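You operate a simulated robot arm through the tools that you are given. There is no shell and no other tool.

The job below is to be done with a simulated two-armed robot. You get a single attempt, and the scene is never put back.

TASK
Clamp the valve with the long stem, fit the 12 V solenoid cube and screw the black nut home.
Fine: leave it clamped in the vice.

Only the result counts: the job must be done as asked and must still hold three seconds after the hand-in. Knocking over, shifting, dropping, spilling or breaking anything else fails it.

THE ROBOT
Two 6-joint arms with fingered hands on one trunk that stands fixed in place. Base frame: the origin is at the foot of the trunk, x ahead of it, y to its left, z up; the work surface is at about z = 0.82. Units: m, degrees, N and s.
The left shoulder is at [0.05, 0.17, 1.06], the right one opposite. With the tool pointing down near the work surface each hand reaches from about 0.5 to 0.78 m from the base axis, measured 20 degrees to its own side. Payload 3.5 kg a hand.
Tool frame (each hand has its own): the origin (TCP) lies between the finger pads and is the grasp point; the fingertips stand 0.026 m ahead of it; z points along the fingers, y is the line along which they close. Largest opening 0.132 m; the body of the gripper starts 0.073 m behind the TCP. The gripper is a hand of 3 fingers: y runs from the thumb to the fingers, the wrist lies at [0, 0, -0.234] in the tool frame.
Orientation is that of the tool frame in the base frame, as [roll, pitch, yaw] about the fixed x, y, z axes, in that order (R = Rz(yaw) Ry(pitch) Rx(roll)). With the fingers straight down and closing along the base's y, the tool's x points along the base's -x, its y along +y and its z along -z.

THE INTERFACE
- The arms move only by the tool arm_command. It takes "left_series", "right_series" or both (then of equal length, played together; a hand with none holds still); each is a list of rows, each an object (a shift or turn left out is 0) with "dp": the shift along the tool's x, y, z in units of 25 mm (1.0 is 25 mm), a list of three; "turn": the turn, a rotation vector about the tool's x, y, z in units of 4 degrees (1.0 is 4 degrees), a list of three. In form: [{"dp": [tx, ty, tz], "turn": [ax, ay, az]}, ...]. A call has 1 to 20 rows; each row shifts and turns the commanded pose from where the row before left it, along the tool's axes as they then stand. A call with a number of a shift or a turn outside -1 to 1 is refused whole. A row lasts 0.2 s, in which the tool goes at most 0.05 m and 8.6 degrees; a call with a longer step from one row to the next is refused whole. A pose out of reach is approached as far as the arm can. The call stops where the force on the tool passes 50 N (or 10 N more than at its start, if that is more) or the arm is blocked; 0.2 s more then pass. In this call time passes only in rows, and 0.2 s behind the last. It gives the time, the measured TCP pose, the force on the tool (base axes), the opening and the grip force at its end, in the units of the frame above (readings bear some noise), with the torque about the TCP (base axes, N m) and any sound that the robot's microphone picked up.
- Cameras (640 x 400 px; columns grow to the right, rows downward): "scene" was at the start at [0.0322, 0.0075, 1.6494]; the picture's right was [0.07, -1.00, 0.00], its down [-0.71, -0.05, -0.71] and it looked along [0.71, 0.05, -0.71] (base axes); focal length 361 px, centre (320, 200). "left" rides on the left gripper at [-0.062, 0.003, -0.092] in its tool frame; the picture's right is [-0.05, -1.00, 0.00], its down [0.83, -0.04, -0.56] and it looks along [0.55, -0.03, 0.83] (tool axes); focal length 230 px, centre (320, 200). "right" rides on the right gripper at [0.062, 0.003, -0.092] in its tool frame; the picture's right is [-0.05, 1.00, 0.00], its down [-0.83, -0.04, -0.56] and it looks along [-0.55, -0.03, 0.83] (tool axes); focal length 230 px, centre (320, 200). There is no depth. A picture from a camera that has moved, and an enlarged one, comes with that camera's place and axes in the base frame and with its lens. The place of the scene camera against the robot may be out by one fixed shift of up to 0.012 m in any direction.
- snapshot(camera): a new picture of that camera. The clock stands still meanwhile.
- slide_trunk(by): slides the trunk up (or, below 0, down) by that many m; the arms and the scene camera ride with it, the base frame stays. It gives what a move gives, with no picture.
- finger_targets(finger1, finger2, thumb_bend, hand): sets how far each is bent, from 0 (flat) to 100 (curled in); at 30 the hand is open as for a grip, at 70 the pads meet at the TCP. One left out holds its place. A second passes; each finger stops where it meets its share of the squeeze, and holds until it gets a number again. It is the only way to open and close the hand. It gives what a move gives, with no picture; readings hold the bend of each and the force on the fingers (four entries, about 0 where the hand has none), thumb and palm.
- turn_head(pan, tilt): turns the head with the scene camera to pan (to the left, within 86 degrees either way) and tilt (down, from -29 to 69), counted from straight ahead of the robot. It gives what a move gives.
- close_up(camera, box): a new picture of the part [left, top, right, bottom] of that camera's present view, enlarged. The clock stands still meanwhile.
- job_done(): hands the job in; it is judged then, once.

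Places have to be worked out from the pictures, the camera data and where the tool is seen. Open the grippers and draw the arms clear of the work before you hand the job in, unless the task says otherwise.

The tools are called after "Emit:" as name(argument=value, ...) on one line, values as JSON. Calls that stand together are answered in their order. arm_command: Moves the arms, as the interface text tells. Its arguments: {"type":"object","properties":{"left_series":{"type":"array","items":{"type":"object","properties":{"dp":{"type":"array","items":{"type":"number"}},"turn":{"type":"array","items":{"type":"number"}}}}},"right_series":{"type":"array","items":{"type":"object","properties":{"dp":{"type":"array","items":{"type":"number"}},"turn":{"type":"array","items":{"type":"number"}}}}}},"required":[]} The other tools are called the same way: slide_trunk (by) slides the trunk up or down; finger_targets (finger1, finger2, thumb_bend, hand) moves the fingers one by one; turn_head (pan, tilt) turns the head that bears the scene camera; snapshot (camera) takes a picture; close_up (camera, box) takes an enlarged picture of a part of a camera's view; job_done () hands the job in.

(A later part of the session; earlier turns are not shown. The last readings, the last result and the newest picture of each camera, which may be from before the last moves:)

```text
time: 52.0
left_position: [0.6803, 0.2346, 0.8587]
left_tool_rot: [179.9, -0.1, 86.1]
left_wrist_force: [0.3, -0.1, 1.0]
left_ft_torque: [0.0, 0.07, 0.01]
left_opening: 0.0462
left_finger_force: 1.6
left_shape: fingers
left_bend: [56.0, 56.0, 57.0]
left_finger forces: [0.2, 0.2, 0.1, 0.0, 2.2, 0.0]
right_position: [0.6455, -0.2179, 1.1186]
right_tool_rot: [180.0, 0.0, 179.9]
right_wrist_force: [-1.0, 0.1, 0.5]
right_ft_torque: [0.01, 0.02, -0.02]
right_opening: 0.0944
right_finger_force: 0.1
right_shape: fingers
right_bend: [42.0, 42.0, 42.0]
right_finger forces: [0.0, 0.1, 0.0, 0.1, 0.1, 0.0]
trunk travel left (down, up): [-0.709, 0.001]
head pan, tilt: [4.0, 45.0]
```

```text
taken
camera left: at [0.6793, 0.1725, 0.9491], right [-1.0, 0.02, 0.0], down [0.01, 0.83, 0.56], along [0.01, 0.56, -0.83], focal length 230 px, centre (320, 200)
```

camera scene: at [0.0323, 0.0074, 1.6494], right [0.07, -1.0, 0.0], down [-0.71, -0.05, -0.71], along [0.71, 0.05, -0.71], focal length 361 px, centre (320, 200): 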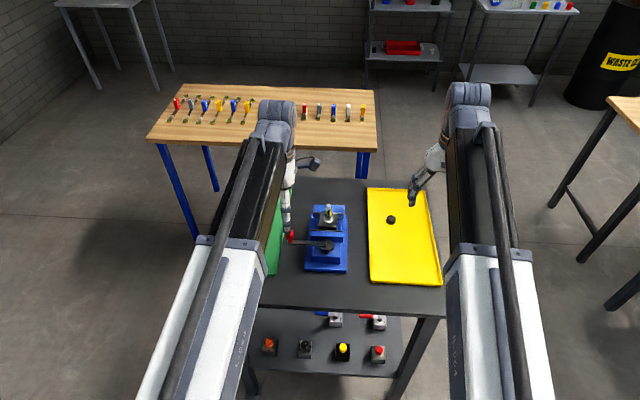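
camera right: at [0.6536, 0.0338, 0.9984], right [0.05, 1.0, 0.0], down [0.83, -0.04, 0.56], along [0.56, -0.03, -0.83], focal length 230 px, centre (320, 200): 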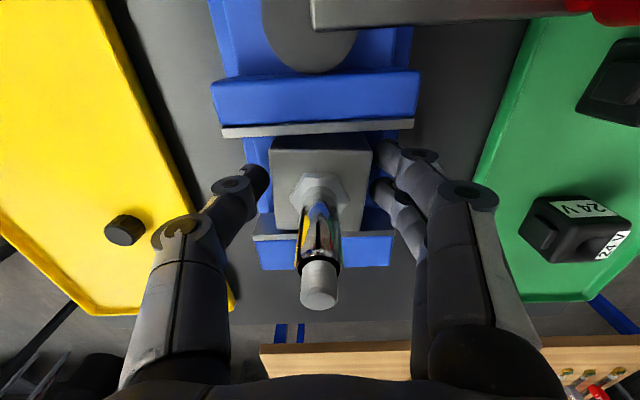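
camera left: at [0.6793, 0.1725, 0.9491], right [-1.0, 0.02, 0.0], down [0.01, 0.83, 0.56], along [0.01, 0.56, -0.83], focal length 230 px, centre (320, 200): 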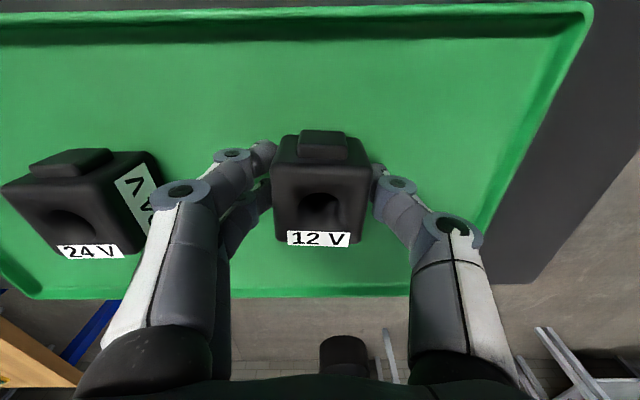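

Good contact on the 46 mm cube. I squeeze to a firm grip.

Emit:
finger_targets(hand="left", finger1=66, finger2=66, thumb_bend=66)

Emit:
arm_command(left_series=[{"dp": [0, 0, -0.4]}, {"dp": [0, 0, -0.8]}, {"dp": [0, 0, -1]}, {"dp": [0, 0, -1]}, {"dp": [0, 0, -1]}, {"dp": [0, 0, -1]}, {"dp": [0, 0, -1]}, {}])

Emit:
snapshot(camera="left")

Emit:
snapshot(camera="right")

```text
time: 53.0
left_position: [0.6812, 0.2351, 0.8571]
left_tool_rot: [179.8, 0.0, 86.1]
left_wrist_force: [-0.5, 1.0, -0.4]
left_ft_torque: [-0.02, -0.03, 0.05]
left_opening: 0.0422
left_finger_force: 10.7
left_shape: fingers
left_bend: [58.0, 58.0, 61.0]
left_finger forces: [5.6, 5.7, 0.0, 0.1, 11.0, 0.0]
right_position: [0.6463, -0.2182, 1.1197]
right_tool_rot: [180.0, 0.1, 180.0]
right_wrist_force: [-0.3, -0.2, -0.1]
right_ft_torque: [0.01, 0.01, -0.05]
right_opening: 0.0946
right_finger_force: 0.0
right_shape: fingers
right_bend: [42.0, 42.0, 42.0]
right_finger forces: [0.0, 0.1, 0.0, 0.1, 0.0, 0.1]
trunk travel left (down, up): [-0.709, 0.001]
head pan, tilt: [4.0, 45.0]
```

```text
time: 54.8
left_position: [0.6799, 0.232, 1.0133]
left_tool_rot: [179.9, 0.0, 86.1]
left_wrist_force: [-0.1, 0.3, -3.3]
left_ft_torque: [0.01, 0.01, 0.02]
left_opening: 0.0423
left_finger_force: 11.3
left_shape: fingers
left_bend: [58.0, 59.0, 61.0]
left_finger forces: [5.5, 5.7, 0.0, 0.0, 11.2, 0.1]
right_position: [0.6447, -0.2188, 1.119]
right_tool_rot: [-179.9, 0.0, -180.0]
right_wrist_force: [0.1, 0.5, 0.1]
right_ft_torque: [0.0, -0.03, -0.01]
right_opening: 0.0944
right_finger_force: 0.0
right_shape: fingers
right_bend: [42.0, 42.0, 42.0]
right_finger forces: [0.1, 0.1, 0.1, 0.0, 0.0, 0.1]
trunk travel left (down, up): [-0.709, 0.001]
head pan, tilt: [4.0, 45.0]
```

```text
taken
camera left: at [0.6799, 0.1698, 1.106], right [-1.0, 0.02, 0.0], down [0.01, 0.83, 0.56], along [0.01, 0.56, -0.83], focal length 230 px, centre (320, 200)
```

left: 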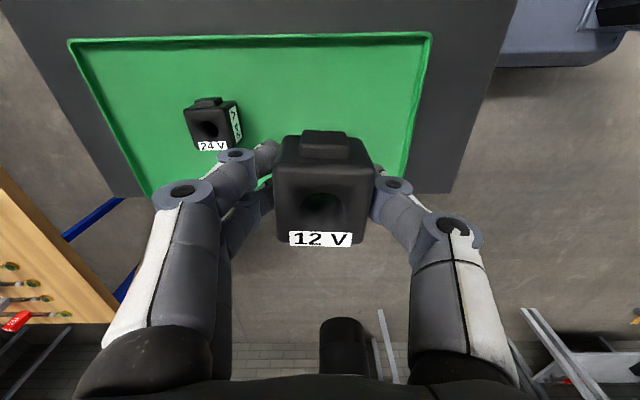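

```text
taken
camera right: at [0.5845, -0.2147, 1.212], right [0.05, 1.0, 0.0], down [0.83, -0.04, 0.56], along [0.55, -0.03, -0.83], focal length 230 px, centre (320, 200)
```

right: 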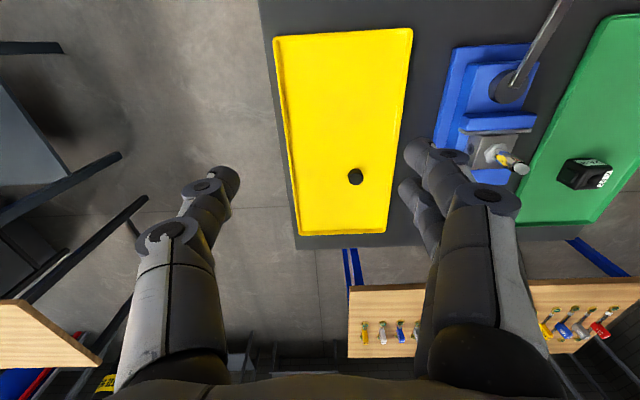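

The cube lifted cleanly. I zoom in to measure the hole's offset from the TCP, and move the right camera for a good look at the stem.

Emit:
close_up(camera="left", box=[260, 120, 390, 260])

Emit:
arm_command(right_series=[{"dp": [0, 1, 0]}, {"dp": [0, 1, 0]}, {"dp": [0, 1, 0]}, {"dp": [0, 1, 0]}])

Emit:
close_up(camera="right", box=[380, 80, 520, 200])

Emit:
snapshot(camera="right")

```text
2.86 times, centred on (325, 190) of left
camera zoom: at [0.6799, 0.1698, 1.106], right [-1.0, 0.02, 0.0], down [0.01, 0.83, 0.56], along [0.01, 0.56, -0.83], focal length 657 px, centre (306, 229)
```

zoom: 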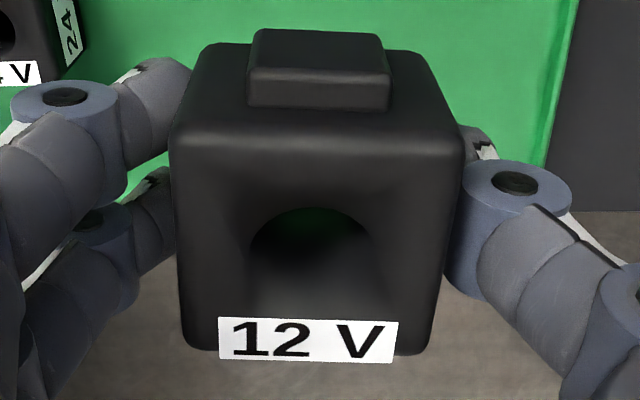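

```text
time: 55.8
left_position: [0.6806, 0.232, 1.0126]
left_tool_rot: [179.8, 0.1, 86.0]
left_wrist_force: [0.1, -0.1, -1.6]
left_ft_torque: [-0.02, 0.03, -0.04]
left_opening: 0.0423
left_finger_force: 11.0
left_shape: fingers
left_bend: [58.0, 59.0, 61.0]
left_finger forces: [5.5, 5.6, 0.0, 0.1, 11.1, 0.0]
right_position: [0.646, -0.119, 1.1207]
right_tool_rot: [-180.0, -0.1, -180.0]
right_wrist_force: [0.1, -0.2, 0.3]
right_ft_torque: [-0.02, 0.02, -0.01]
right_opening: 0.0942
right_finger_force: 0.1
right_shape: fingers
right_bend: [42.0, 42.0, 42.0]
right_finger forces: [0.1, 0.0, 0.0, 0.0, 0.1, 0.0]
trunk travel left (down, up): [-0.709, 0.001]
head pan, tilt: [4.0, 45.0]
```

```text
3.33 times, centred on (450, 140) of right
camera zoom: at [0.5841, -0.1151, 1.213], right [0.05, 1.0, 0.0], down [0.83, -0.04, 0.56], along [0.55, -0.03, -0.83], focal length 767 px, centre (-113, 400)
```

zoom: 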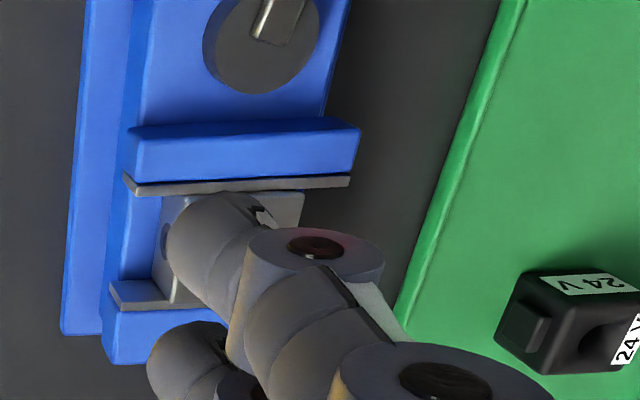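

```text
taken
camera right: at [0.5841, -0.1151, 1.213], right [0.05, 1.0, 0.0], down [0.83, -0.04, 0.56], along [0.55, -0.03, -0.83], focal length 230 px, centre (320, 200)
```

right: 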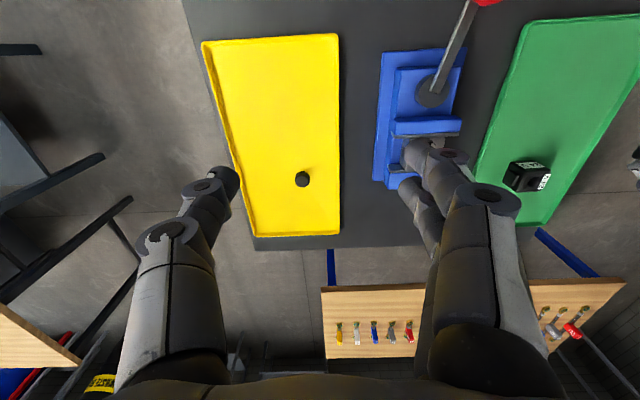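

A right finger blocks the view, so I shift the right hand further over so that the stem sits between its fingers.

Emit:
arm_command(right_series=[{"dp": [0, 1, 0]}, {"dp": [0, 1, 0]}, {"dp": [0, 1, 0]}, {"dp": [0, 1, 0]}, {"dp": [0, 0.8, 0]}, {}])

Emit:
snapshot(camera="right")

Emit:
close_up(camera="right", box=[270, 90, 400, 200])

```text
time: 57.2
left_position: [0.6809, 0.2324, 1.0144]
left_tool_rot: [179.9, 0.0, 86.1]
left_wrist_force: [0.5, -0.5, -1.8]
left_ft_torque: [0.0, -0.04, 0.02]
left_opening: 0.0423
left_finger_force: 11.2
left_shape: fingers
left_bend: [58.0, 59.0, 61.0]
left_finger forces: [5.5, 5.6, 0.0, 0.1, 11.1, 0.0]
right_position: [0.6458, 0.0036, 1.1184]
right_tool_rot: [-180.0, 0.0, 180.0]
right_wrist_force: [-0.6, 0.6, 0.0]
right_ft_torque: [0.0, 0.0, -0.01]
right_opening: 0.0945
right_finger_force: 0.0
right_shape: fingers
right_bend: [42.0, 42.0, 42.0]
right_finger forces: [0.0, 0.1, 0.0, 0.0, 0.0, 0.0]
trunk travel left (down, up): [-0.709, 0.001]
head pan, tilt: [4.0, 45.0]
```

```text
taken
camera right: at [0.5839, 0.0063, 1.21], right [0.05, 1.0, 0.0], down [0.83, -0.04, 0.56], along [0.55, -0.03, -0.83], focal length 230 px, centre (320, 200)
```

right: 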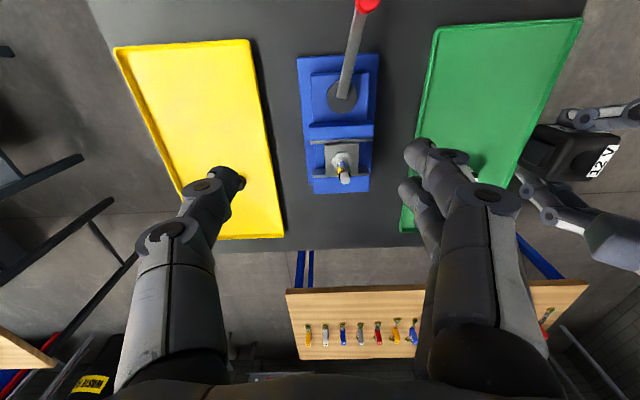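

```text
3.64 times, centred on (335, 145) of right
camera zoom: at [0.5839, 0.0063, 1.21], right [0.05, 1.0, 0.0], down [0.83, -0.04, 0.56], along [0.55, -0.03, -0.83], focal length 837 px, centre (266, 400)
```

zoom: 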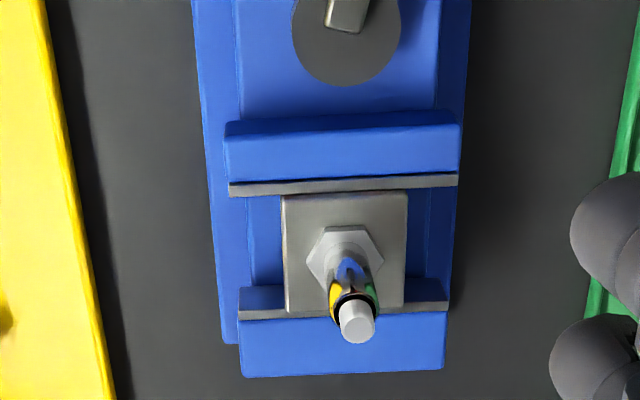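

From this view the stem axis is at about (0.723, 0.031), tip z ≈ 0.957, and the block is snug between both plates. I retract the right hand and bring the cube over the stem.

Emit:
arm_command(right_series=[{"dp": [0, -1, 0]}, {"dp": [0, -1, 0]}, {"dp": [0, -1, 0]}, {"dp": [0, -1, 0]}, {"dp": [0, -1, 0]}, {"dp": [0, -1, 0]}, {"dp": [0, -1, 0]}])

Emit:
arm_command(left_series=[{"dp": [-0.791, 0.226, 0]}, {"dp": [-0.791, 0.226, 0]}, {"dp": [-0.791, 0.226, 0]}, {"dp": [-0.791, 0.226, 0]}, {"dp": [-0.791, 0.226, 0]}, {"dp": [-0.791, 0.226, 0]}, {"dp": [-0.791, 0.226, 0]}, {"dp": [-0.791, 0.226, 0]}, {"dp": [-0.791, 0.226, 0]}, {"dp": [-0.791, 0.226, 0]}, {}])

Emit:
close_up(camera="scene", box=[290, 190, 370, 260])

Emit:
snapshot(camera="right")

Emit:
snapshot(camera="left")

```text
time: 58.8
left_position: [0.6809, 0.2323, 1.0139]
left_tool_rot: [179.8, -0.1, 86.2]
left_wrist_force: [-1.0, -0.1, -1.8]
left_ft_torque: [0.0, 0.0, -0.02]
left_opening: 0.0421
left_finger_force: 11.5
left_shape: fingers
left_bend: [58.0, 59.0, 61.0]
left_finger forces: [5.5, 5.6, 0.0, 0.1, 11.0, 0.0]
right_position: [0.6479, -0.1726, 1.1204]
right_tool_rot: [180.0, 0.0, -180.0]
right_wrist_force: [0.8, -0.8, 0.0]
right_ft_torque: [0.02, 0.0, -0.03]
right_opening: 0.0943
right_finger_force: 0.1
right_shape: fingers
right_bend: [42.0, 42.0, 42.0]
right_finger forces: [0.0, 0.0, 0.0, 0.0, 0.1, 0.1]
trunk travel left (down, up): [-0.709, 0.001]
head pan, tilt: [4.0, 45.0]
```

```text
time: 61.2
left_position: [0.7241, 0.0311, 1.0116]
left_tool_rot: [179.9, -0.1, 86.2]
left_wrist_force: [0.4, -0.1, -1.0]
left_ft_torque: [0.03, 0.01, 0.0]
left_opening: 0.0425
left_finger_force: 10.7
left_shape: fingers
left_bend: [58.0, 59.0, 61.0]
left_finger forces: [5.4, 5.6, 0.1, 0.0, 11.1, 0.1]
right_position: [0.647, -0.1718, 1.1207]
right_tool_rot: [180.0, 0.0, 179.9]
right_wrist_force: [-0.2, 0.0, 0.3]
right_ft_torque: [-0.02, 0.01, 0.01]
right_opening: 0.0944
right_finger_force: 0.1
right_shape: fingers
right_bend: [42.0, 42.0, 42.0]
right_finger forces: [0.0, 0.1, 0.1, 0.0, 0.1, 0.0]
trunk travel left (down, up): [-0.709, 0.001]
head pan, tilt: [4.0, 45.0]
```

```text
5.71 times, centred on (330, 225) of scene
camera zoom: at [0.0324, 0.0075, 1.6834], right [0.07, -1.0, 0.0], down [-0.71, -0.05, -0.71], along [0.71, 0.05, -0.71], focal length 2061 px, centre (263, 57)
```

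zoom: 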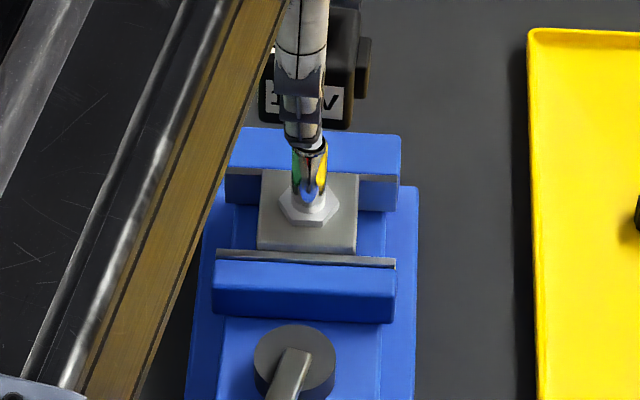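

```text
taken
camera right: at [0.5855, -0.1682, 1.2119], right [0.05, 1.0, 0.0], down [0.83, -0.04, 0.56], along [0.55, -0.03, -0.83], focal length 230 px, centre (320, 200)
```

right: 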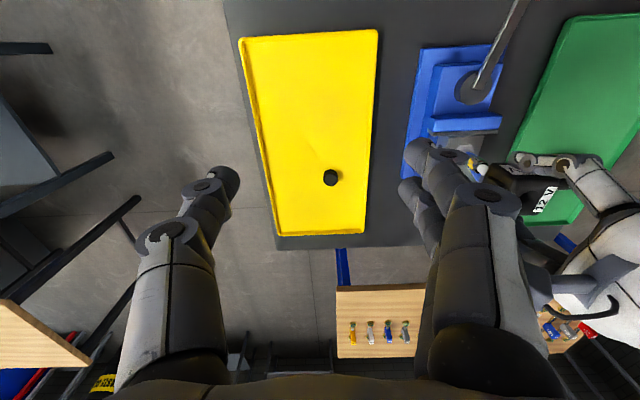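

```text
taken
camera left: at [0.7227, -0.0312, 1.1041], right [-1.0, 0.02, 0.0], down [0.01, 0.83, 0.56], along [0.01, 0.56, -0.83], focal length 230 px, centre (320, 200)
```

left: 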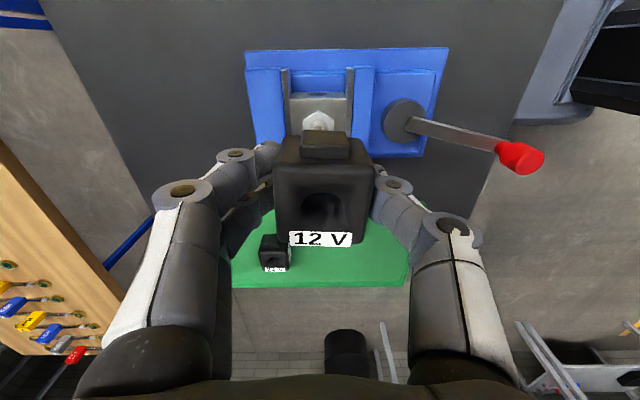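

Reached without a limit flag. I zoom in to check lateral alignment from the left and scene cameras.

Emit:
close_up(camera="left", box=[260, 80, 380, 250])

Emit:
close_up(camera="scene", box=[310, 180, 350, 230])

Emit:
close_up(camera="right", box=[430, 130, 530, 220])

```text
2.35 times, centred on (320, 165) of left
camera zoom: at [0.7227, -0.0312, 1.1041], right [-1.0, 0.02, 0.0], down [0.01, 0.83, 0.56], along [0.01, 0.56, -0.83], focal length 541 px, centre (320, 282)
```

zoom: 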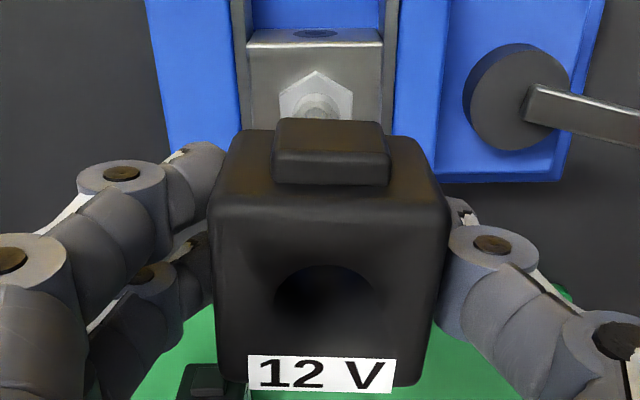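

```text
8.00 times, centred on (330, 205) of scene
camera zoom: at [0.0324, 0.0075, 1.6834], right [0.07, -1.0, 0.0], down [-0.71, -0.05, -0.71], along [0.71, 0.05, -0.71], focal length 2885 px, centre (240, 160)
```

zoom: 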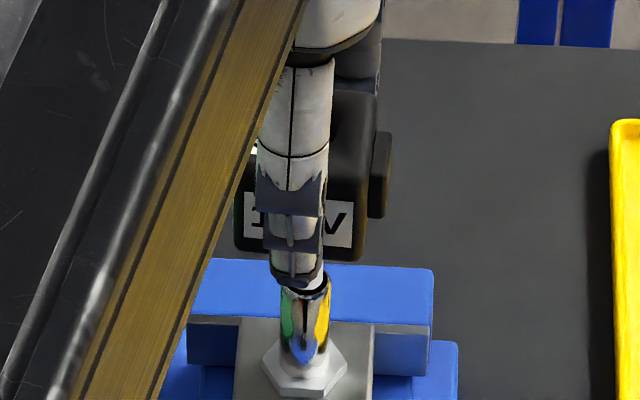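

```text
4.44 times, centred on (480, 175) of right
camera zoom: at [0.5855, -0.1682, 1.2119], right [0.05, 1.0, 0.0], down [0.83, -0.04, 0.56], along [0.55, -0.03, -0.83], focal length 1022 px, centre (-391, 311)
```

zoom: 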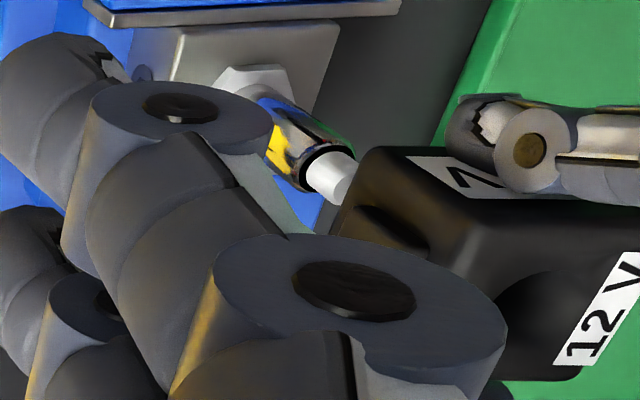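

Alignment looks good, needing only about +1.3 mm in x. I nudge and begin a slow descent, watching forces.

Emit:
arm_command(left_series=[{"dp": [0, 0.055, 0.3]}, {"dp": [0, 0, 0.3]}, {"dp": [0, 0, 0.3]}, {"dp": [0, 0, 0.3]}, {"dp": [0, 0, 0.1]}, {}])

Emit:
close_up(camera="scene", box=[310, 180, 350, 230])

Emit:
close_up(camera="left", box=[260, 80, 380, 250])

```text
time: 62.6
left_position: [0.726, 0.0315, 0.9814]
left_tool_rot: [179.9, -0.1, 86.1]
left_wrist_force: [-0.7, 0.6, -2.4]
left_ft_torque: [-0.01, -0.01, 0.02]
left_opening: 0.0423
left_finger_force: 10.9
left_shape: fingers
left_bend: [58.0, 59.0, 61.0]
left_finger forces: [5.6, 5.5, 0.0, 0.0, 11.1, 0.0]
right_position: [0.6479, -0.1726, 1.1191]
right_tool_rot: [180.0, 0.0, 180.0]
right_wrist_force: [0.0, -0.9, 0.5]
right_ft_torque: [0.0, 0.0, -0.02]
right_opening: 0.0943
right_finger_force: 0.1
right_shape: fingers
right_bend: [42.0, 42.0, 42.0]
right_finger forces: [0.1, 0.0, 0.1, 0.1, 0.0, 0.0]
trunk travel left (down, up): [-0.709, 0.001]
head pan, tilt: [4.0, 45.0]
```

```text
8.00 times, centred on (330, 205) of scene
camera zoom: at [0.0325, 0.0074, 1.6834], right [0.07, -1.0, 0.0], down [-0.71, -0.05, -0.71], along [0.71, 0.05, -0.71], focal length 2885 px, centre (240, 160)
```

zoom: 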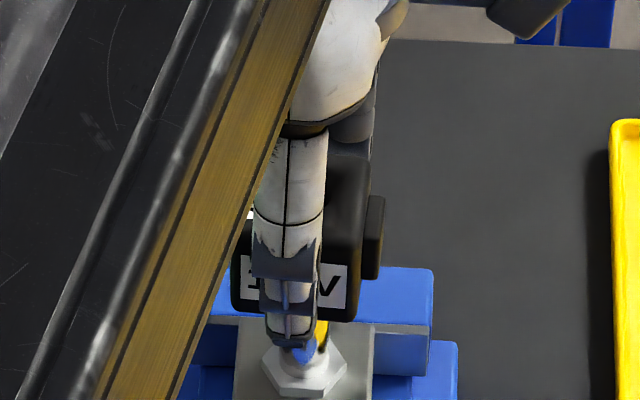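

```text
2.35 times, centred on (320, 165) of left
camera zoom: at [0.7245, -0.03, 1.0716], right [-1.0, 0.02, 0.0], down [0.01, 0.83, 0.56], along [0.01, 0.56, -0.83], focal length 541 px, centre (320, 282)
```

zoom: 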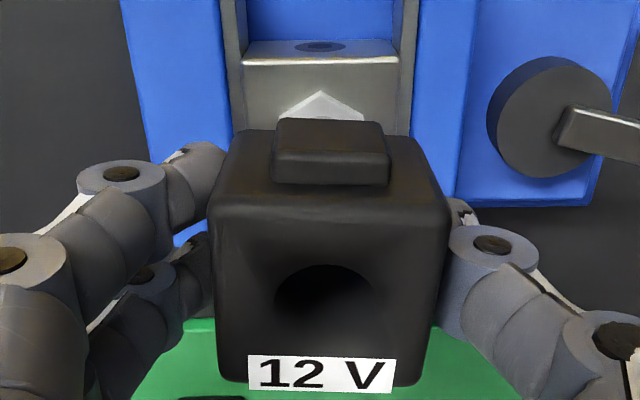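

No contact force yet, so the thin tip should be inside the hole. I continue slowly toward the chrome shoulder.

Emit:
arm_command(left_series=[{"dp": [0, 0, 0.12]}, {"dp": [0, 0, 0.12]}, {"dp": [0, 0, 0.12]}, {}])

Emit:
arm_command(left_series=[{"dp": [0, 0, 0.12]}, {"dp": [0, 0, 0.12]}, {}])

```text
time: 63.6
left_position: [0.7264, 0.0315, 0.9721]
left_tool_rot: [179.8, 0.0, 86.2]
left_wrist_force: [2.4, 5.3, 9.6]
left_ft_torque: [0.02, -0.08, 0.02]
left_opening: 0.0422
left_finger_force: 12.9
left_shape: fingers
left_bend: [60.0, 59.0, 61.0]
left_finger forces: [7.8, 5.9, 0.0, 0.0, 11.9, 0.1]
right_position: [0.6457, -0.1716, 1.1209]
right_tool_rot: [180.0, 0.0, 179.9]
right_wrist_force: [0.6, 0.0, 0.4]
right_ft_torque: [0.03, 0.0, 0.02]
right_opening: 0.094
right_finger_force: 0.0
right_shape: fingers
right_bend: [42.0, 42.0, 42.0]
right_finger forces: [0.0, 0.0, 0.1, 0.0, 0.1, 0.0]
trunk travel left (down, up): [-0.709, 0.001]
head pan, tilt: [4.0, 45.0]
```

```text
time: 64.4
left_position: [0.7253, 0.0312, 0.9657]
left_tool_rot: [179.9, 0.0, 86.1]
left_wrist_force: [-1.5, -2.7, -0.2]
left_ft_torque: [-0.05, 0.03, 0.0]
left_opening: 0.0423
left_finger_force: 11.6
left_shape: fingers
left_bend: [59.0, 59.0, 61.0]
left_finger forces: [5.6, 5.6, 0.0, 0.0, 11.8, 0.0]
right_position: [0.6462, -0.1727, 1.1188]
right_tool_rot: [179.9, 0.0, -179.9]
right_wrist_force: [0.0, 0.3, -0.7]
right_ft_torque: [0.04, 0.03, 0.01]
right_opening: 0.0941
right_finger_force: 0.0
right_shape: fingers
right_bend: [42.0, 42.0, 42.0]
right_finger forces: [0.0, 0.0, 0.1, 0.1, 0.1, 0.0]
trunk travel left (down, up): [-0.709, 0.001]
head pan, tilt: [4.0, 45.0]
```

It bumped the shoulder and slipped on; forces are low again. I keep lowering until it seats on the hex.

Emit:
arm_command(left_series=[{"dp": [0, 0, 0.15]}, {"dp": [0, 0, 0.15]}, {"dp": [0, 0, 0.15]}, {}])

Emit:
arm_command(left_series=[{"dp": [0, 0, 0.12]}, {"dp": [0, 0, 0.12]}, {}])

Emit:
close_up(camera="scene", box=[310, 180, 350, 230])

Emit:
close_up(camera="left", box=[260, 80, 380, 250])

```text
time: 65.4
left_position: [0.7275, 0.0335, 0.9544]
left_tool_rot: [180.0, -0.1, 86.1]
left_wrist_force: [-1.2, -4.0, 1.0]
left_ft_torque: [-0.04, -0.04, -0.02]
left_opening: 0.0424
left_finger_force: 12.4
left_shape: fingers
left_bend: [59.0, 59.0, 61.0]
left_finger forces: [5.4, 6.4, 0.0, 0.0, 12.1, 0.1]
right_position: [0.6462, -0.1724, 1.121]
right_tool_rot: [179.9, 0.0, 179.9]
right_wrist_force: [0.6, -0.5, 0.4]
right_ft_torque: [-0.01, 0.01, 0.0]
right_opening: 0.0944
right_finger_force: 0.0
right_shape: fingers
right_bend: [42.0, 42.0, 42.0]
right_finger forces: [0.1, 0.0, 0.0, 0.0, 0.0, 0.1]
trunk travel left (down, up): [-0.709, 0.001]
head pan, tilt: [4.0, 45.0]
```

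```text
time: 66.2
left_position: [0.7259, 0.0344, 0.9475]
left_tool_rot: [179.9, -0.1, 86.1]
left_wrist_force: [0.2, -3.8, 0.0]
left_ft_torque: [-0.02, -0.05, -0.01]
left_opening: 0.0427
left_finger_force: 11.6
left_shape: fingers
left_bend: [59.0, 59.0, 61.0]
left_finger forces: [5.3, 6.5, 0.0, 0.1, 11.9, 0.1]
right_position: [0.6474, -0.172, 1.1193]
right_tool_rot: [-179.9, 0.0, 179.9]
right_wrist_force: [0.7, 0.3, 0.5]
right_ft_torque: [0.0, 0.0, -0.02]
right_opening: 0.0941
right_finger_force: 0.1
right_shape: fingers
right_bend: [42.0, 42.0, 42.0]
right_finger forces: [0.1, 0.0, 0.0, 0.0, 0.1, 0.0]
trunk travel left (down, up): [-0.709, 0.001]
head pan, tilt: [4.0, 45.0]
```

```text
8.00 times, centred on (330, 205) of scene
camera zoom: at [0.0322, 0.007, 1.6834], right [0.07, -1.0, 0.0], down [-0.71, -0.05, -0.71], along [0.71, 0.05, -0.71], focal length 2885 px, centre (240, 160)
```

zoom: 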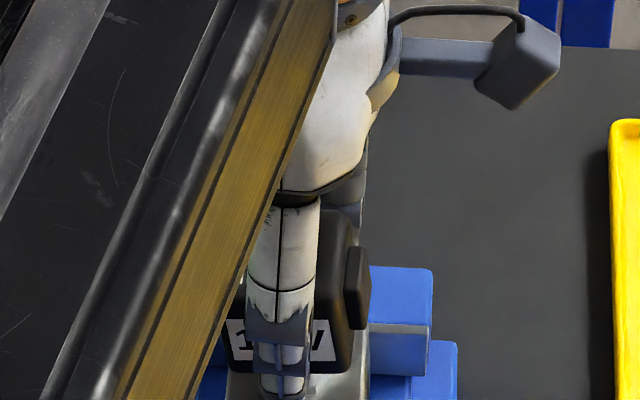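

```text
2.35 times, centred on (320, 165) of left
camera zoom: at [0.7253, -0.0283, 1.0398], right [-1.0, 0.02, 0.0], down [0.01, 0.83, 0.56], along [0.01, 0.56, -0.83], focal length 541 px, centre (320, 282)
```

zoom: 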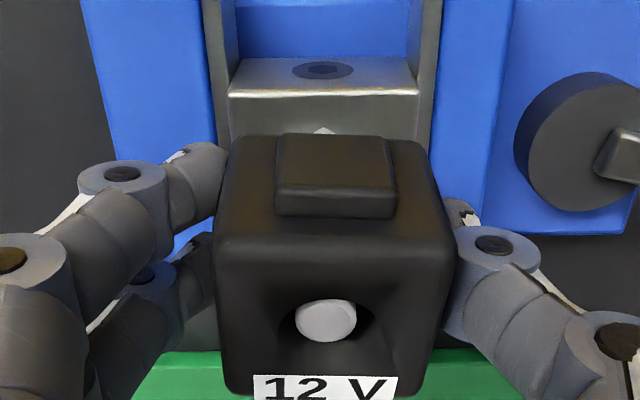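

The stem tip shows in the hole, and seating is near. The y force of -3.8 N and the shifted view suggest the hand has drifted about 3 mm in +y and tilted the cube slightly, so I ease back in -y.

Emit:
arm_command(left_series=[{"dp": [-0.06, 0, 0]}, {"dp": [-0.06, 0, 0]}, {}])

Emit:
close_up(camera="left", box=[260, 80, 380, 250])

Emit:
close_up(camera="right", box=[430, 110, 550, 220])

```text
time: 67.0
left_position: [0.7249, 0.0305, 0.9474]
left_tool_rot: [-180.0, -0.2, 86.2]
left_wrist_force: [0.5, 0.5, -3.2]
left_ft_torque: [0.09, 0.0, -0.04]
left_opening: 0.0424
left_finger_force: 11.3
left_shape: fingers
left_bend: [59.0, 59.0, 61.0]
left_finger forces: [5.3, 6.6, 0.0, 0.1, 11.4, 0.1]
right_position: [0.6475, -0.1722, 1.1196]
right_tool_rot: [179.9, 0.0, -180.0]
right_wrist_force: [-0.4, 0.0, -0.1]
right_ft_torque: [-0.02, 0.0, -0.04]
right_opening: 0.0943
right_finger_force: 0.0
right_shape: fingers
right_bend: [42.0, 42.0, 42.0]
right_finger forces: [0.0, 0.0, 0.0, 0.0, 0.1, 0.1]
trunk travel left (down, up): [-0.709, 0.001]
head pan, tilt: [4.0, 45.0]
```

```text
2.35 times, centred on (320, 165) of left
camera zoom: at [0.7252, -0.0313, 1.0391], right [-1.0, 0.01, 0.0], down [0.01, 0.83, 0.56], along [0.01, 0.56, -0.83], focal length 541 px, centre (320, 282)
```

zoom: 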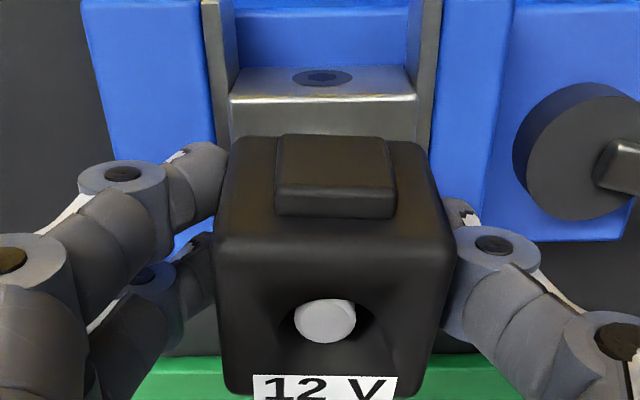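

```text
3.64 times, centred on (490, 165) of right
camera zoom: at [0.5856, -0.168, 1.2118], right [0.05, 1.0, 0.0], down [0.83, -0.04, 0.56], along [0.55, -0.03, -0.83], focal length 837 px, centre (-298, 327)
```

zoom: 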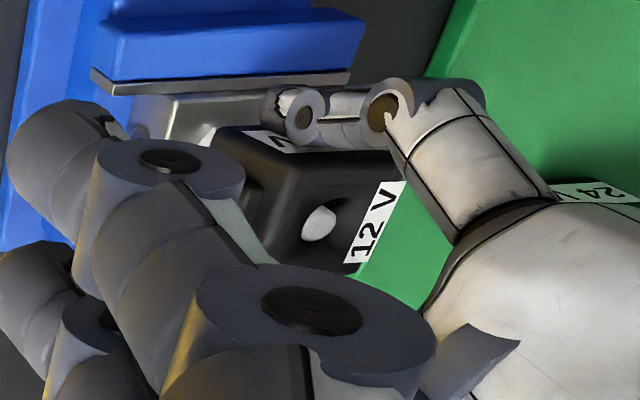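

Forces are balanced again, with only the cube's weight on the hand. I lower the last few millimetres to seat it.

Emit:
arm_command(left_series=[{"dp": [0, 0, 0.1]}, {"dp": [0, 0, 0.1]}, {}])

Emit:
close_up(camera="left", box=[260, 80, 380, 250])

```text
time: 67.8
left_position: [0.7262, 0.0288, 0.9417]
left_tool_rot: [179.9, 0.0, 86.1]
left_wrist_force: [1.0, 0.4, 0.2]
left_ft_torque: [0.1, -0.03, -0.03]
left_opening: 0.0421
left_finger_force: 12.1
left_shape: fingers
left_bend: [59.0, 59.0, 61.0]
left_finger forces: [5.3, 6.8, 0.0, 0.1, 11.8, 0.0]
right_position: [0.6462, -0.1722, 1.1194]
right_tool_rot: [179.9, 0.0, -180.0]
right_wrist_force: [-0.8, 0.1, -0.3]
right_ft_torque: [-0.02, 0.0, 0.0]
right_opening: 0.0944
right_finger_force: 0.0
right_shape: fingers
right_bend: [42.0, 42.0, 42.0]
right_finger forces: [0.0, 0.1, 0.0, 0.0, 0.1, 0.1]
trunk travel left (down, up): [-0.709, 0.001]
head pan, tilt: [4.0, 45.0]
```

```text
2.35 times, centred on (320, 165) of left
camera zoom: at [0.725, -0.0333, 1.0346], right [-1.0, 0.02, 0.0], down [0.01, 0.83, 0.56], along [0.01, 0.56, -0.83], focal length 541 px, centre (320, 282)
```

zoom: 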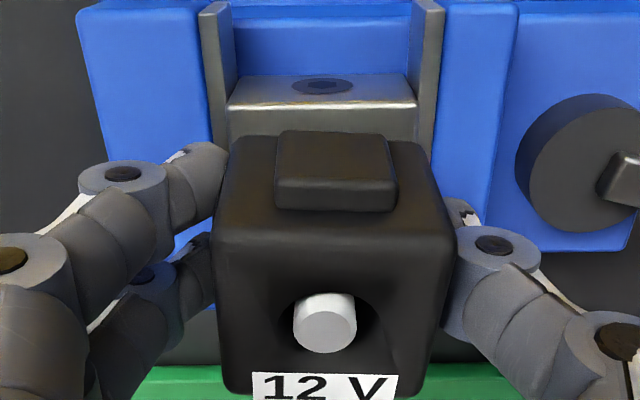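

Forces remain low. I continue down in small steps until a clear seating force appears.

Emit:
arm_command(left_series=[{"dp": [0.04, 0, 0.1]}, {}])

Emit:
arm_command(left_series=[{"dp": [0, 0, 0.1]}, {}])

Emit:
close_up(camera="left", box=[260, 80, 380, 250])

```text
time: 68.4
left_position: [0.7267, 0.0292, 0.9399]
left_tool_rot: [179.9, 0.0, 86.0]
left_wrist_force: [-0.2, -2.5, -0.6]
left_ft_torque: [0.07, 0.05, -0.02]
left_opening: 0.0422
left_finger_force: 12.1
left_shape: fingers
left_bend: [59.0, 60.0, 61.0]
left_finger forces: [5.2, 6.7, 0.0, 0.0, 11.9, 0.0]
right_position: [0.6474, -0.1727, 1.1193]
right_tool_rot: [-180.0, -0.1, -180.0]
right_wrist_force: [-0.1, -1.0, 0.2]
right_ft_torque: [0.03, 0.01, -0.02]
right_opening: 0.0942
right_finger_force: 0.0
right_shape: fingers
right_bend: [42.0, 42.0, 42.0]
right_finger forces: [0.1, 0.1, 0.0, 0.0, 0.0, 0.0]
trunk travel left (down, up): [-0.709, 0.001]
head pan, tilt: [4.0, 45.0]
```

```text
time: 69.0
left_position: [0.7271, 0.0295, 0.9362]
left_tool_rot: [179.9, -0.2, 86.0]
left_wrist_force: [0.2, -3.9, 0.0]
left_ft_torque: [0.02, 0.02, -0.02]
left_opening: 0.0421
left_finger_force: 12.5
left_shape: fingers
left_bend: [59.0, 60.0, 61.0]
left_finger forces: [5.2, 6.6, 0.0, 0.1, 12.0, 0.0]
right_position: [0.6469, -0.1716, 1.1205]
right_tool_rot: [-180.0, 0.0, 180.0]
right_wrist_force: [-0.3, 0.6, 0.1]
right_ft_torque: [-0.02, 0.0, -0.01]
right_opening: 0.0942
right_finger_force: 0.0
right_shape: fingers
right_bend: [42.0, 42.0, 42.0]
right_finger forces: [0.0, 0.1, 0.0, 0.1, 0.0, 0.0]
trunk travel left (down, up): [-0.709, 0.001]
head pan, tilt: [4.0, 45.0]
```

```text
2.35 times, centred on (320, 165) of left
camera zoom: at [0.7254, -0.0329, 1.0296], right [-1.0, 0.02, 0.0], down [0.01, 0.83, 0.56], along [0.01, 0.56, -0.83], focal length 541 px, centre (320, 282)
```

zoom: 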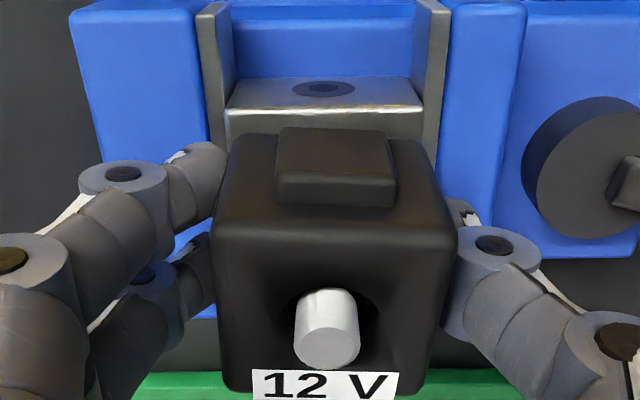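

Still sliding without a seating force. I continue down with a small -y correction.

Emit:
arm_command(left_series=[{"dp": [-0.05, 0, 0.1]}, {}])

Emit:
arm_command(left_series=[{"dp": [0, 0, 0.1]}, {}])

Emit:
close_up(camera="left", box=[260, 80, 380, 250])

Emit:
close_up(camera="right", box=[430, 110, 550, 220])

```text
time: 69.6
left_position: [0.7263, 0.0285, 0.9364]
left_tool_rot: [179.9, 0.0, 86.1]
left_wrist_force: [0.0, -2.2, -0.3]
left_ft_torque: [0.08, 0.0, 0.03]
left_opening: 0.0424
left_finger_force: 11.9
left_shape: fingers
left_bend: [59.0, 60.0, 61.0]
left_finger forces: [5.3, 6.7, 0.1, 0.0, 11.9, 0.0]
right_position: [0.6468, -0.1718, 1.1196]
right_tool_rot: [-180.0, 0.0, 180.0]
right_wrist_force: [0.3, -0.4, 0.3]
right_ft_torque: [0.0, 0.02, -0.02]
right_opening: 0.0945
right_finger_force: 0.1
right_shape: fingers
right_bend: [42.0, 42.0, 42.0]
right_finger forces: [0.0, 0.0, 0.0, 0.1, 0.0, 0.1]
trunk travel left (down, up): [-0.709, 0.001]
head pan, tilt: [4.0, 45.0]
```

```text
time: 70.2
left_position: [0.7264, 0.0296, 0.9337]
left_tool_rot: [179.9, -0.1, 86.1]
left_wrist_force: [-0.2, -1.4, 3.2]
left_ft_torque: [0.08, 0.02, 0.03]
left_opening: 0.0425
left_finger_force: 12.4
left_shape: fingers
left_bend: [59.0, 60.0, 61.0]
left_finger forces: [5.2, 6.9, 0.1, 0.0, 12.2, 0.0]
right_position: [0.6469, -0.1714, 1.1193]
right_tool_rot: [-179.9, 0.0, -179.9]
right_wrist_force: [0.2, 0.1, 0.8]
right_ft_torque: [0.02, 0.01, -0.03]
right_opening: 0.0944
right_finger_force: 0.1
right_shape: fingers
right_bend: [42.0, 42.0, 42.0]
right_finger forces: [0.0, 0.1, 0.0, 0.0, 0.0, 0.0]
trunk travel left (down, up): [-0.709, 0.001]
head pan, tilt: [4.0, 45.0]
```

```text
2.35 times, centred on (320, 165) of left
camera zoom: at [0.7254, -0.0332, 1.0252], right [-1.0, 0.02, 0.0], down [0.01, 0.83, 0.56], along [0.01, 0.56, -0.83], focal length 541 px, centre (320, 282)
```

zoom: 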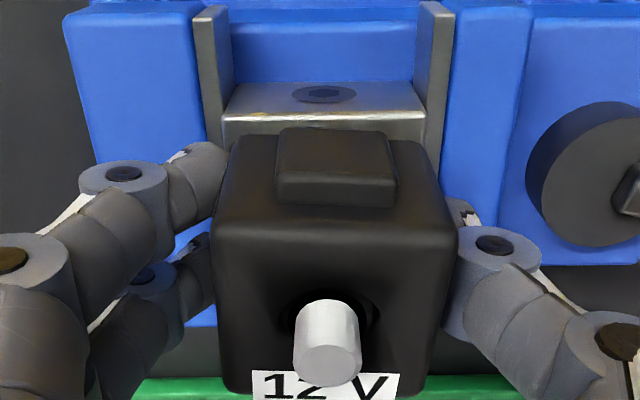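

```text
3.64 times, centred on (490, 165) of right
camera zoom: at [0.5851, -0.1684, 1.2121], right [0.05, 1.0, 0.0], down [0.83, -0.04, 0.56], along [0.55, -0.03, -0.83], focal length 837 px, centre (-298, 327)
```

zoom: 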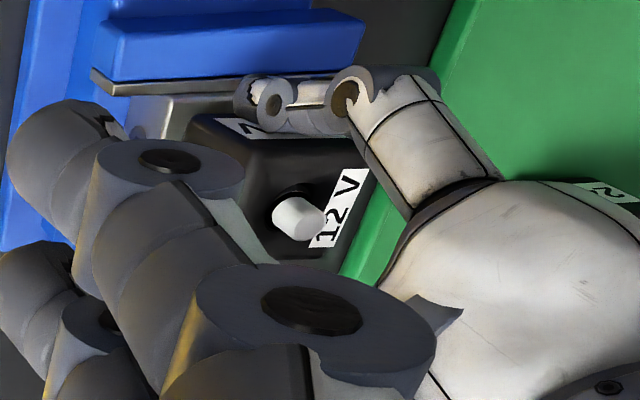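

A slight upward force is appearing. I take two more small steps.

Emit:
arm_command(left_series=[{"dp": [0, 0, 0.08]}, {}])

Emit:
arm_command(left_series=[{"dp": [0, 0, 0.08]}, {}])

Emit:
close_up(camera="left", box=[260, 80, 380, 250])

```text
time: 70.8
left_position: [0.7258, 0.0284, 0.9321]
left_tool_rot: [179.8, -0.2, 86.1]
left_wrist_force: [1.5, -1.0, 6.9]
left_ft_torque: [0.13, 0.05, -0.01]
left_opening: 0.042
left_finger_force: 12.3
left_shape: fingers
left_bend: [59.0, 60.0, 62.0]
left_finger forces: [5.9, 7.6, 0.0, 0.1, 11.6, 0.1]
right_position: [0.6461, -0.1725, 1.1197]
right_tool_rot: [-180.0, -0.1, 179.9]
right_wrist_force: [-0.2, -0.6, -0.2]
right_ft_torque: [0.01, -0.04, 0.0]
right_opening: 0.0944
right_finger_force: 0.0
right_shape: fingers
right_bend: [42.0, 42.0, 42.0]
right_finger forces: [0.1, 0.0, 0.0, 0.1, 0.0, 0.1]
trunk travel left (down, up): [-0.709, 0.001]
head pan, tilt: [4.0, 45.0]
```

```text
time: 71.4
left_position: [0.727, 0.0278, 0.9305]
left_tool_rot: [179.8, -0.2, 86.2]
left_wrist_force: [1.4, 0.9, 12.9]
left_ft_torque: [0.11, 0.06, -0.02]
left_opening: 0.042
left_finger_force: 13.2
left_shape: fingers
left_bend: [59.0, 60.0, 62.0]
left_finger forces: [6.0, 7.6, 0.1, 0.0, 12.5, 0.1]
right_position: [0.6467, -0.1712, 1.1206]
right_tool_rot: [-180.0, 0.0, -180.0]
right_wrist_force: [-0.1, 0.5, 0.4]
right_ft_torque: [0.01, -0.02, 0.0]
right_opening: 0.0942
right_finger_force: 0.0
right_shape: fingers
right_bend: [42.0, 42.0, 42.0]
right_finger forces: [0.0, 0.0, 0.1, 0.0, 0.0, 0.0]
trunk travel left (down, up): [-0.709, 0.001]
head pan, tilt: [4.0, 45.0]
```

```text
2.35 times, centred on (320, 165) of left
camera zoom: at [0.7249, -0.0339, 1.022], right [-1.0, 0.02, 0.0], down [0.01, 0.83, 0.56], along [0.01, 0.56, -0.83], focal length 541 px, centre (320, 282)
```

zoom: 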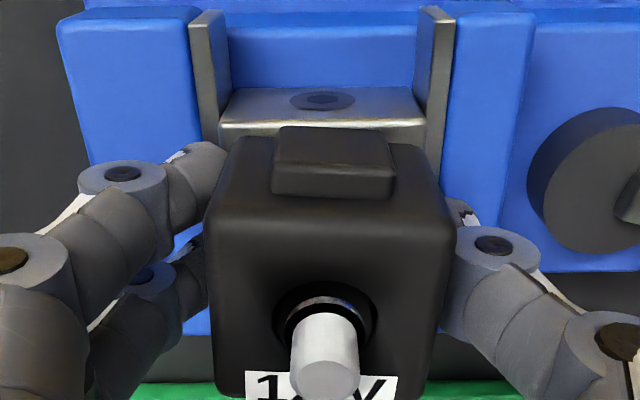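

Force is up 13 N and the chrome shoulder shows level with the cube top, so the cube is seated. I relieve a little and release.

Emit:
arm_command(left_series=[{"dp": [0, 0, -0.06]}, {}])

Emit:
finger_targets(hand="left", finger1=50, finger2=50, thumb_bend=50)

Emit:
snapshot(camera="left")

Emit:
close_up(camera="left", box=[260, 80, 380, 250])

```text
time: 72.0
left_position: [0.7257, 0.0286, 0.9305]
left_tool_rot: [180.0, -0.1, 86.1]
left_wrist_force: [1.7, 0.2, 9.7]
left_ft_torque: [0.06, 0.01, 0.0]
left_opening: 0.042
left_finger_force: 12.8
left_shape: fingers
left_bend: [59.0, 60.0, 62.0]
left_finger forces: [6.2, 7.4, 0.0, 0.1, 12.1, 0.0]
right_position: [0.646, -0.1725, 1.1203]
right_tool_rot: [180.0, 0.0, -179.8]
right_wrist_force: [0.6, 0.4, 0.1]
right_ft_torque: [-0.02, 0.03, 0.01]
right_opening: 0.0942
right_finger_force: 0.1
right_shape: fingers
right_bend: [42.0, 42.0, 42.0]
right_finger forces: [0.1, 0.0, 0.0, 0.0, 0.0, 0.0]
trunk travel left (down, up): [-0.709, 0.001]
head pan, tilt: [4.0, 45.0]
```

```text
time: 73.0
left_position: [0.726, 0.0281, 0.9302]
left_tool_rot: [180.0, -0.1, 86.2]
left_wrist_force: [-0.6, 0.3, -1.0]
left_ft_torque: [0.03, -0.04, -0.02]
left_opening: 0.0673
left_finger_force: 0.0
left_shape: fingers
left_bend: [50.0, 50.0, 50.0]
left_finger forces: [0.1, 0.1, 0.1, 0.1, 0.0, 0.0]
right_position: [0.6469, -0.1712, 1.1205]
right_tool_rot: [180.0, 0.1, 180.0]
right_wrist_force: [-1.2, -0.5, 0.3]
right_ft_torque: [-0.01, 0.03, -0.02]
right_opening: 0.0943
right_finger_force: 0.1
right_shape: fingers
right_bend: [42.0, 42.0, 42.0]
right_finger forces: [0.0, 0.1, 0.0, 0.0, 0.1, 0.1]
trunk travel left (down, up): [-0.709, 0.001]
head pan, tilt: [4.0, 45.0]
```

```text
taken
camera left: at [0.7254, -0.0338, 1.0218], right [-1.0, 0.02, 0.0], down [0.01, 0.83, 0.56], along [0.01, 0.56, -0.83], focal length 230 px, centre (320, 200)
```

left: 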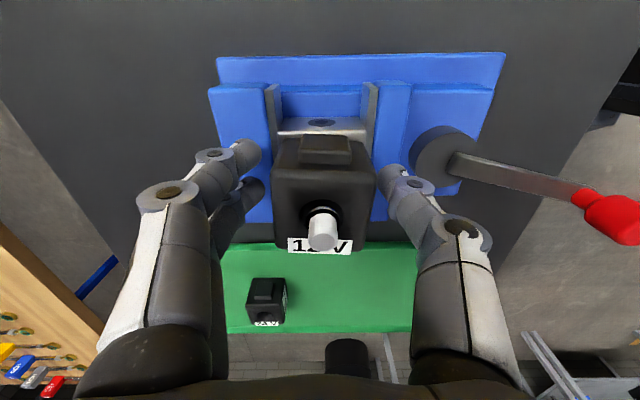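

```text
2.35 times, centred on (320, 165) of left
camera zoom: at [0.7254, -0.0338, 1.0218], right [-1.0, 0.02, 0.0], down [0.01, 0.83, 0.56], along [0.01, 0.56, -0.83], focal length 541 px, centre (320, 282)
```

zoom: 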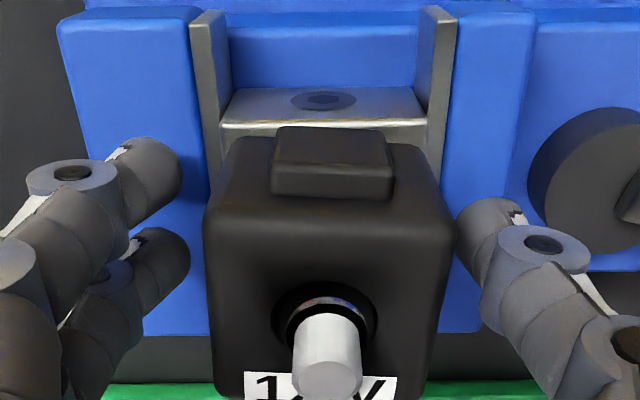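

The cube stays seated after release. I lift the left hand clear and retreat to its side, then inspect.

Emit:
arm_command(left_series=[{"dp": [0, 0, -0.4]}, {"dp": [0, 0, -0.8]}, {"dp": [0, 0, -0.8]}, {"dp": [0, -0.2, -0.8]}, {"dp": [0, -0.2, -0.8]}, {"dp": [0.5, -0.5, -0.2]}, {"dp": [0.9, -0.4, 0]}, {"dp": [0.9, -0.4, 0]}, {"dp": [0.9, -0.4, 0]}, {"dp": [0.9, 0, 0]}, {"dp": [0.9, 0, 0]}, {"dp": [0.9, 0, 0]}])

Emit:
close_up(camera="scene", box=[290, 190, 370, 270])

Emit:
close_up(camera="right", box=[380, 30, 540, 200])

Emit:
snapshot(camera="left")

```text
time: 75.6
left_position: [0.6842, 0.1768, 1.0247]
left_tool_rot: [179.9, 0.1, 86.1]
left_wrist_force: [0.5, -0.4, 0.4]
left_ft_torque: [-0.01, 0.01, 0.0]
left_opening: 0.0671
left_finger_force: 0.0
left_shape: fingers
left_bend: [50.0, 50.0, 50.0]
left_finger forces: [0.0, 0.0, 0.0, 0.0, 0.0, 0.1]
right_position: [0.6467, -0.1722, 1.1191]
right_tool_rot: [-179.9, 0.0, 179.9]
right_wrist_force: [-0.3, 0.6, 0.3]
right_ft_torque: [0.0, 0.01, -0.03]
right_opening: 0.0946
right_finger_force: 0.0
right_shape: fingers
right_bend: [42.0, 42.0, 42.0]
right_finger forces: [0.0, 0.0, 0.1, 0.1, 0.0, 0.0]
trunk travel left (down, up): [-0.709, 0.001]
head pan, tilt: [4.0, 45.0]
```

```text
5.00 times, centred on (330, 230) of scene
camera zoom: at [0.0323, 0.0077, 1.6834], right [0.07, -1.0, 0.0], down [-0.71, -0.05, -0.71], along [0.71, 0.05, -0.71], focal length 1803 px, centre (270, 50)
```

zoom: 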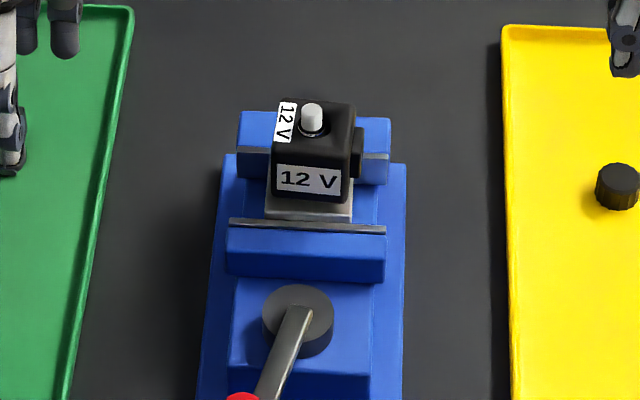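

```text
2.35 times, centred on (460, 115) of right
camera zoom: at [0.5854, -0.1681, 1.212], right [0.05, 1.0, 0.0], down [0.83, -0.04, 0.56], along [0.55, -0.03, -0.83], focal length 541 px, centre (-9, 400)
```

zoom: 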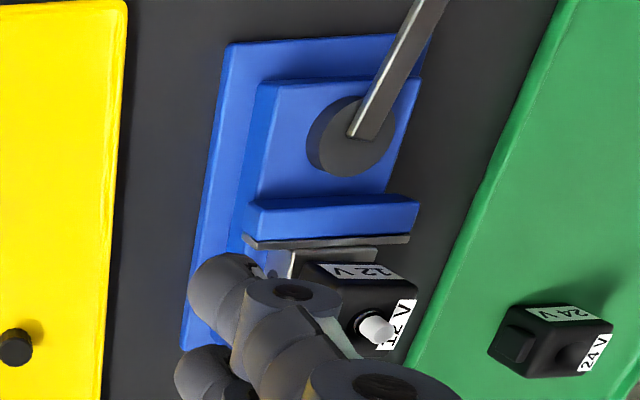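

```text
taken
camera left: at [0.683, 0.1164, 1.1167], right [-1.0, 0.02, 0.0], down [0.01, 0.83, 0.56], along [0.01, 0.56, -0.83], focal length 230 px, centre (320, 200)
```

left: 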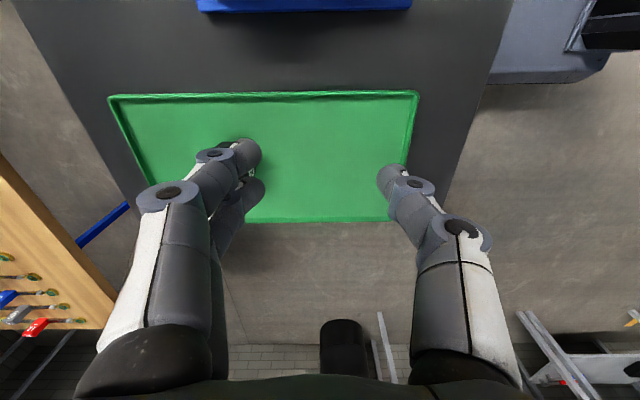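

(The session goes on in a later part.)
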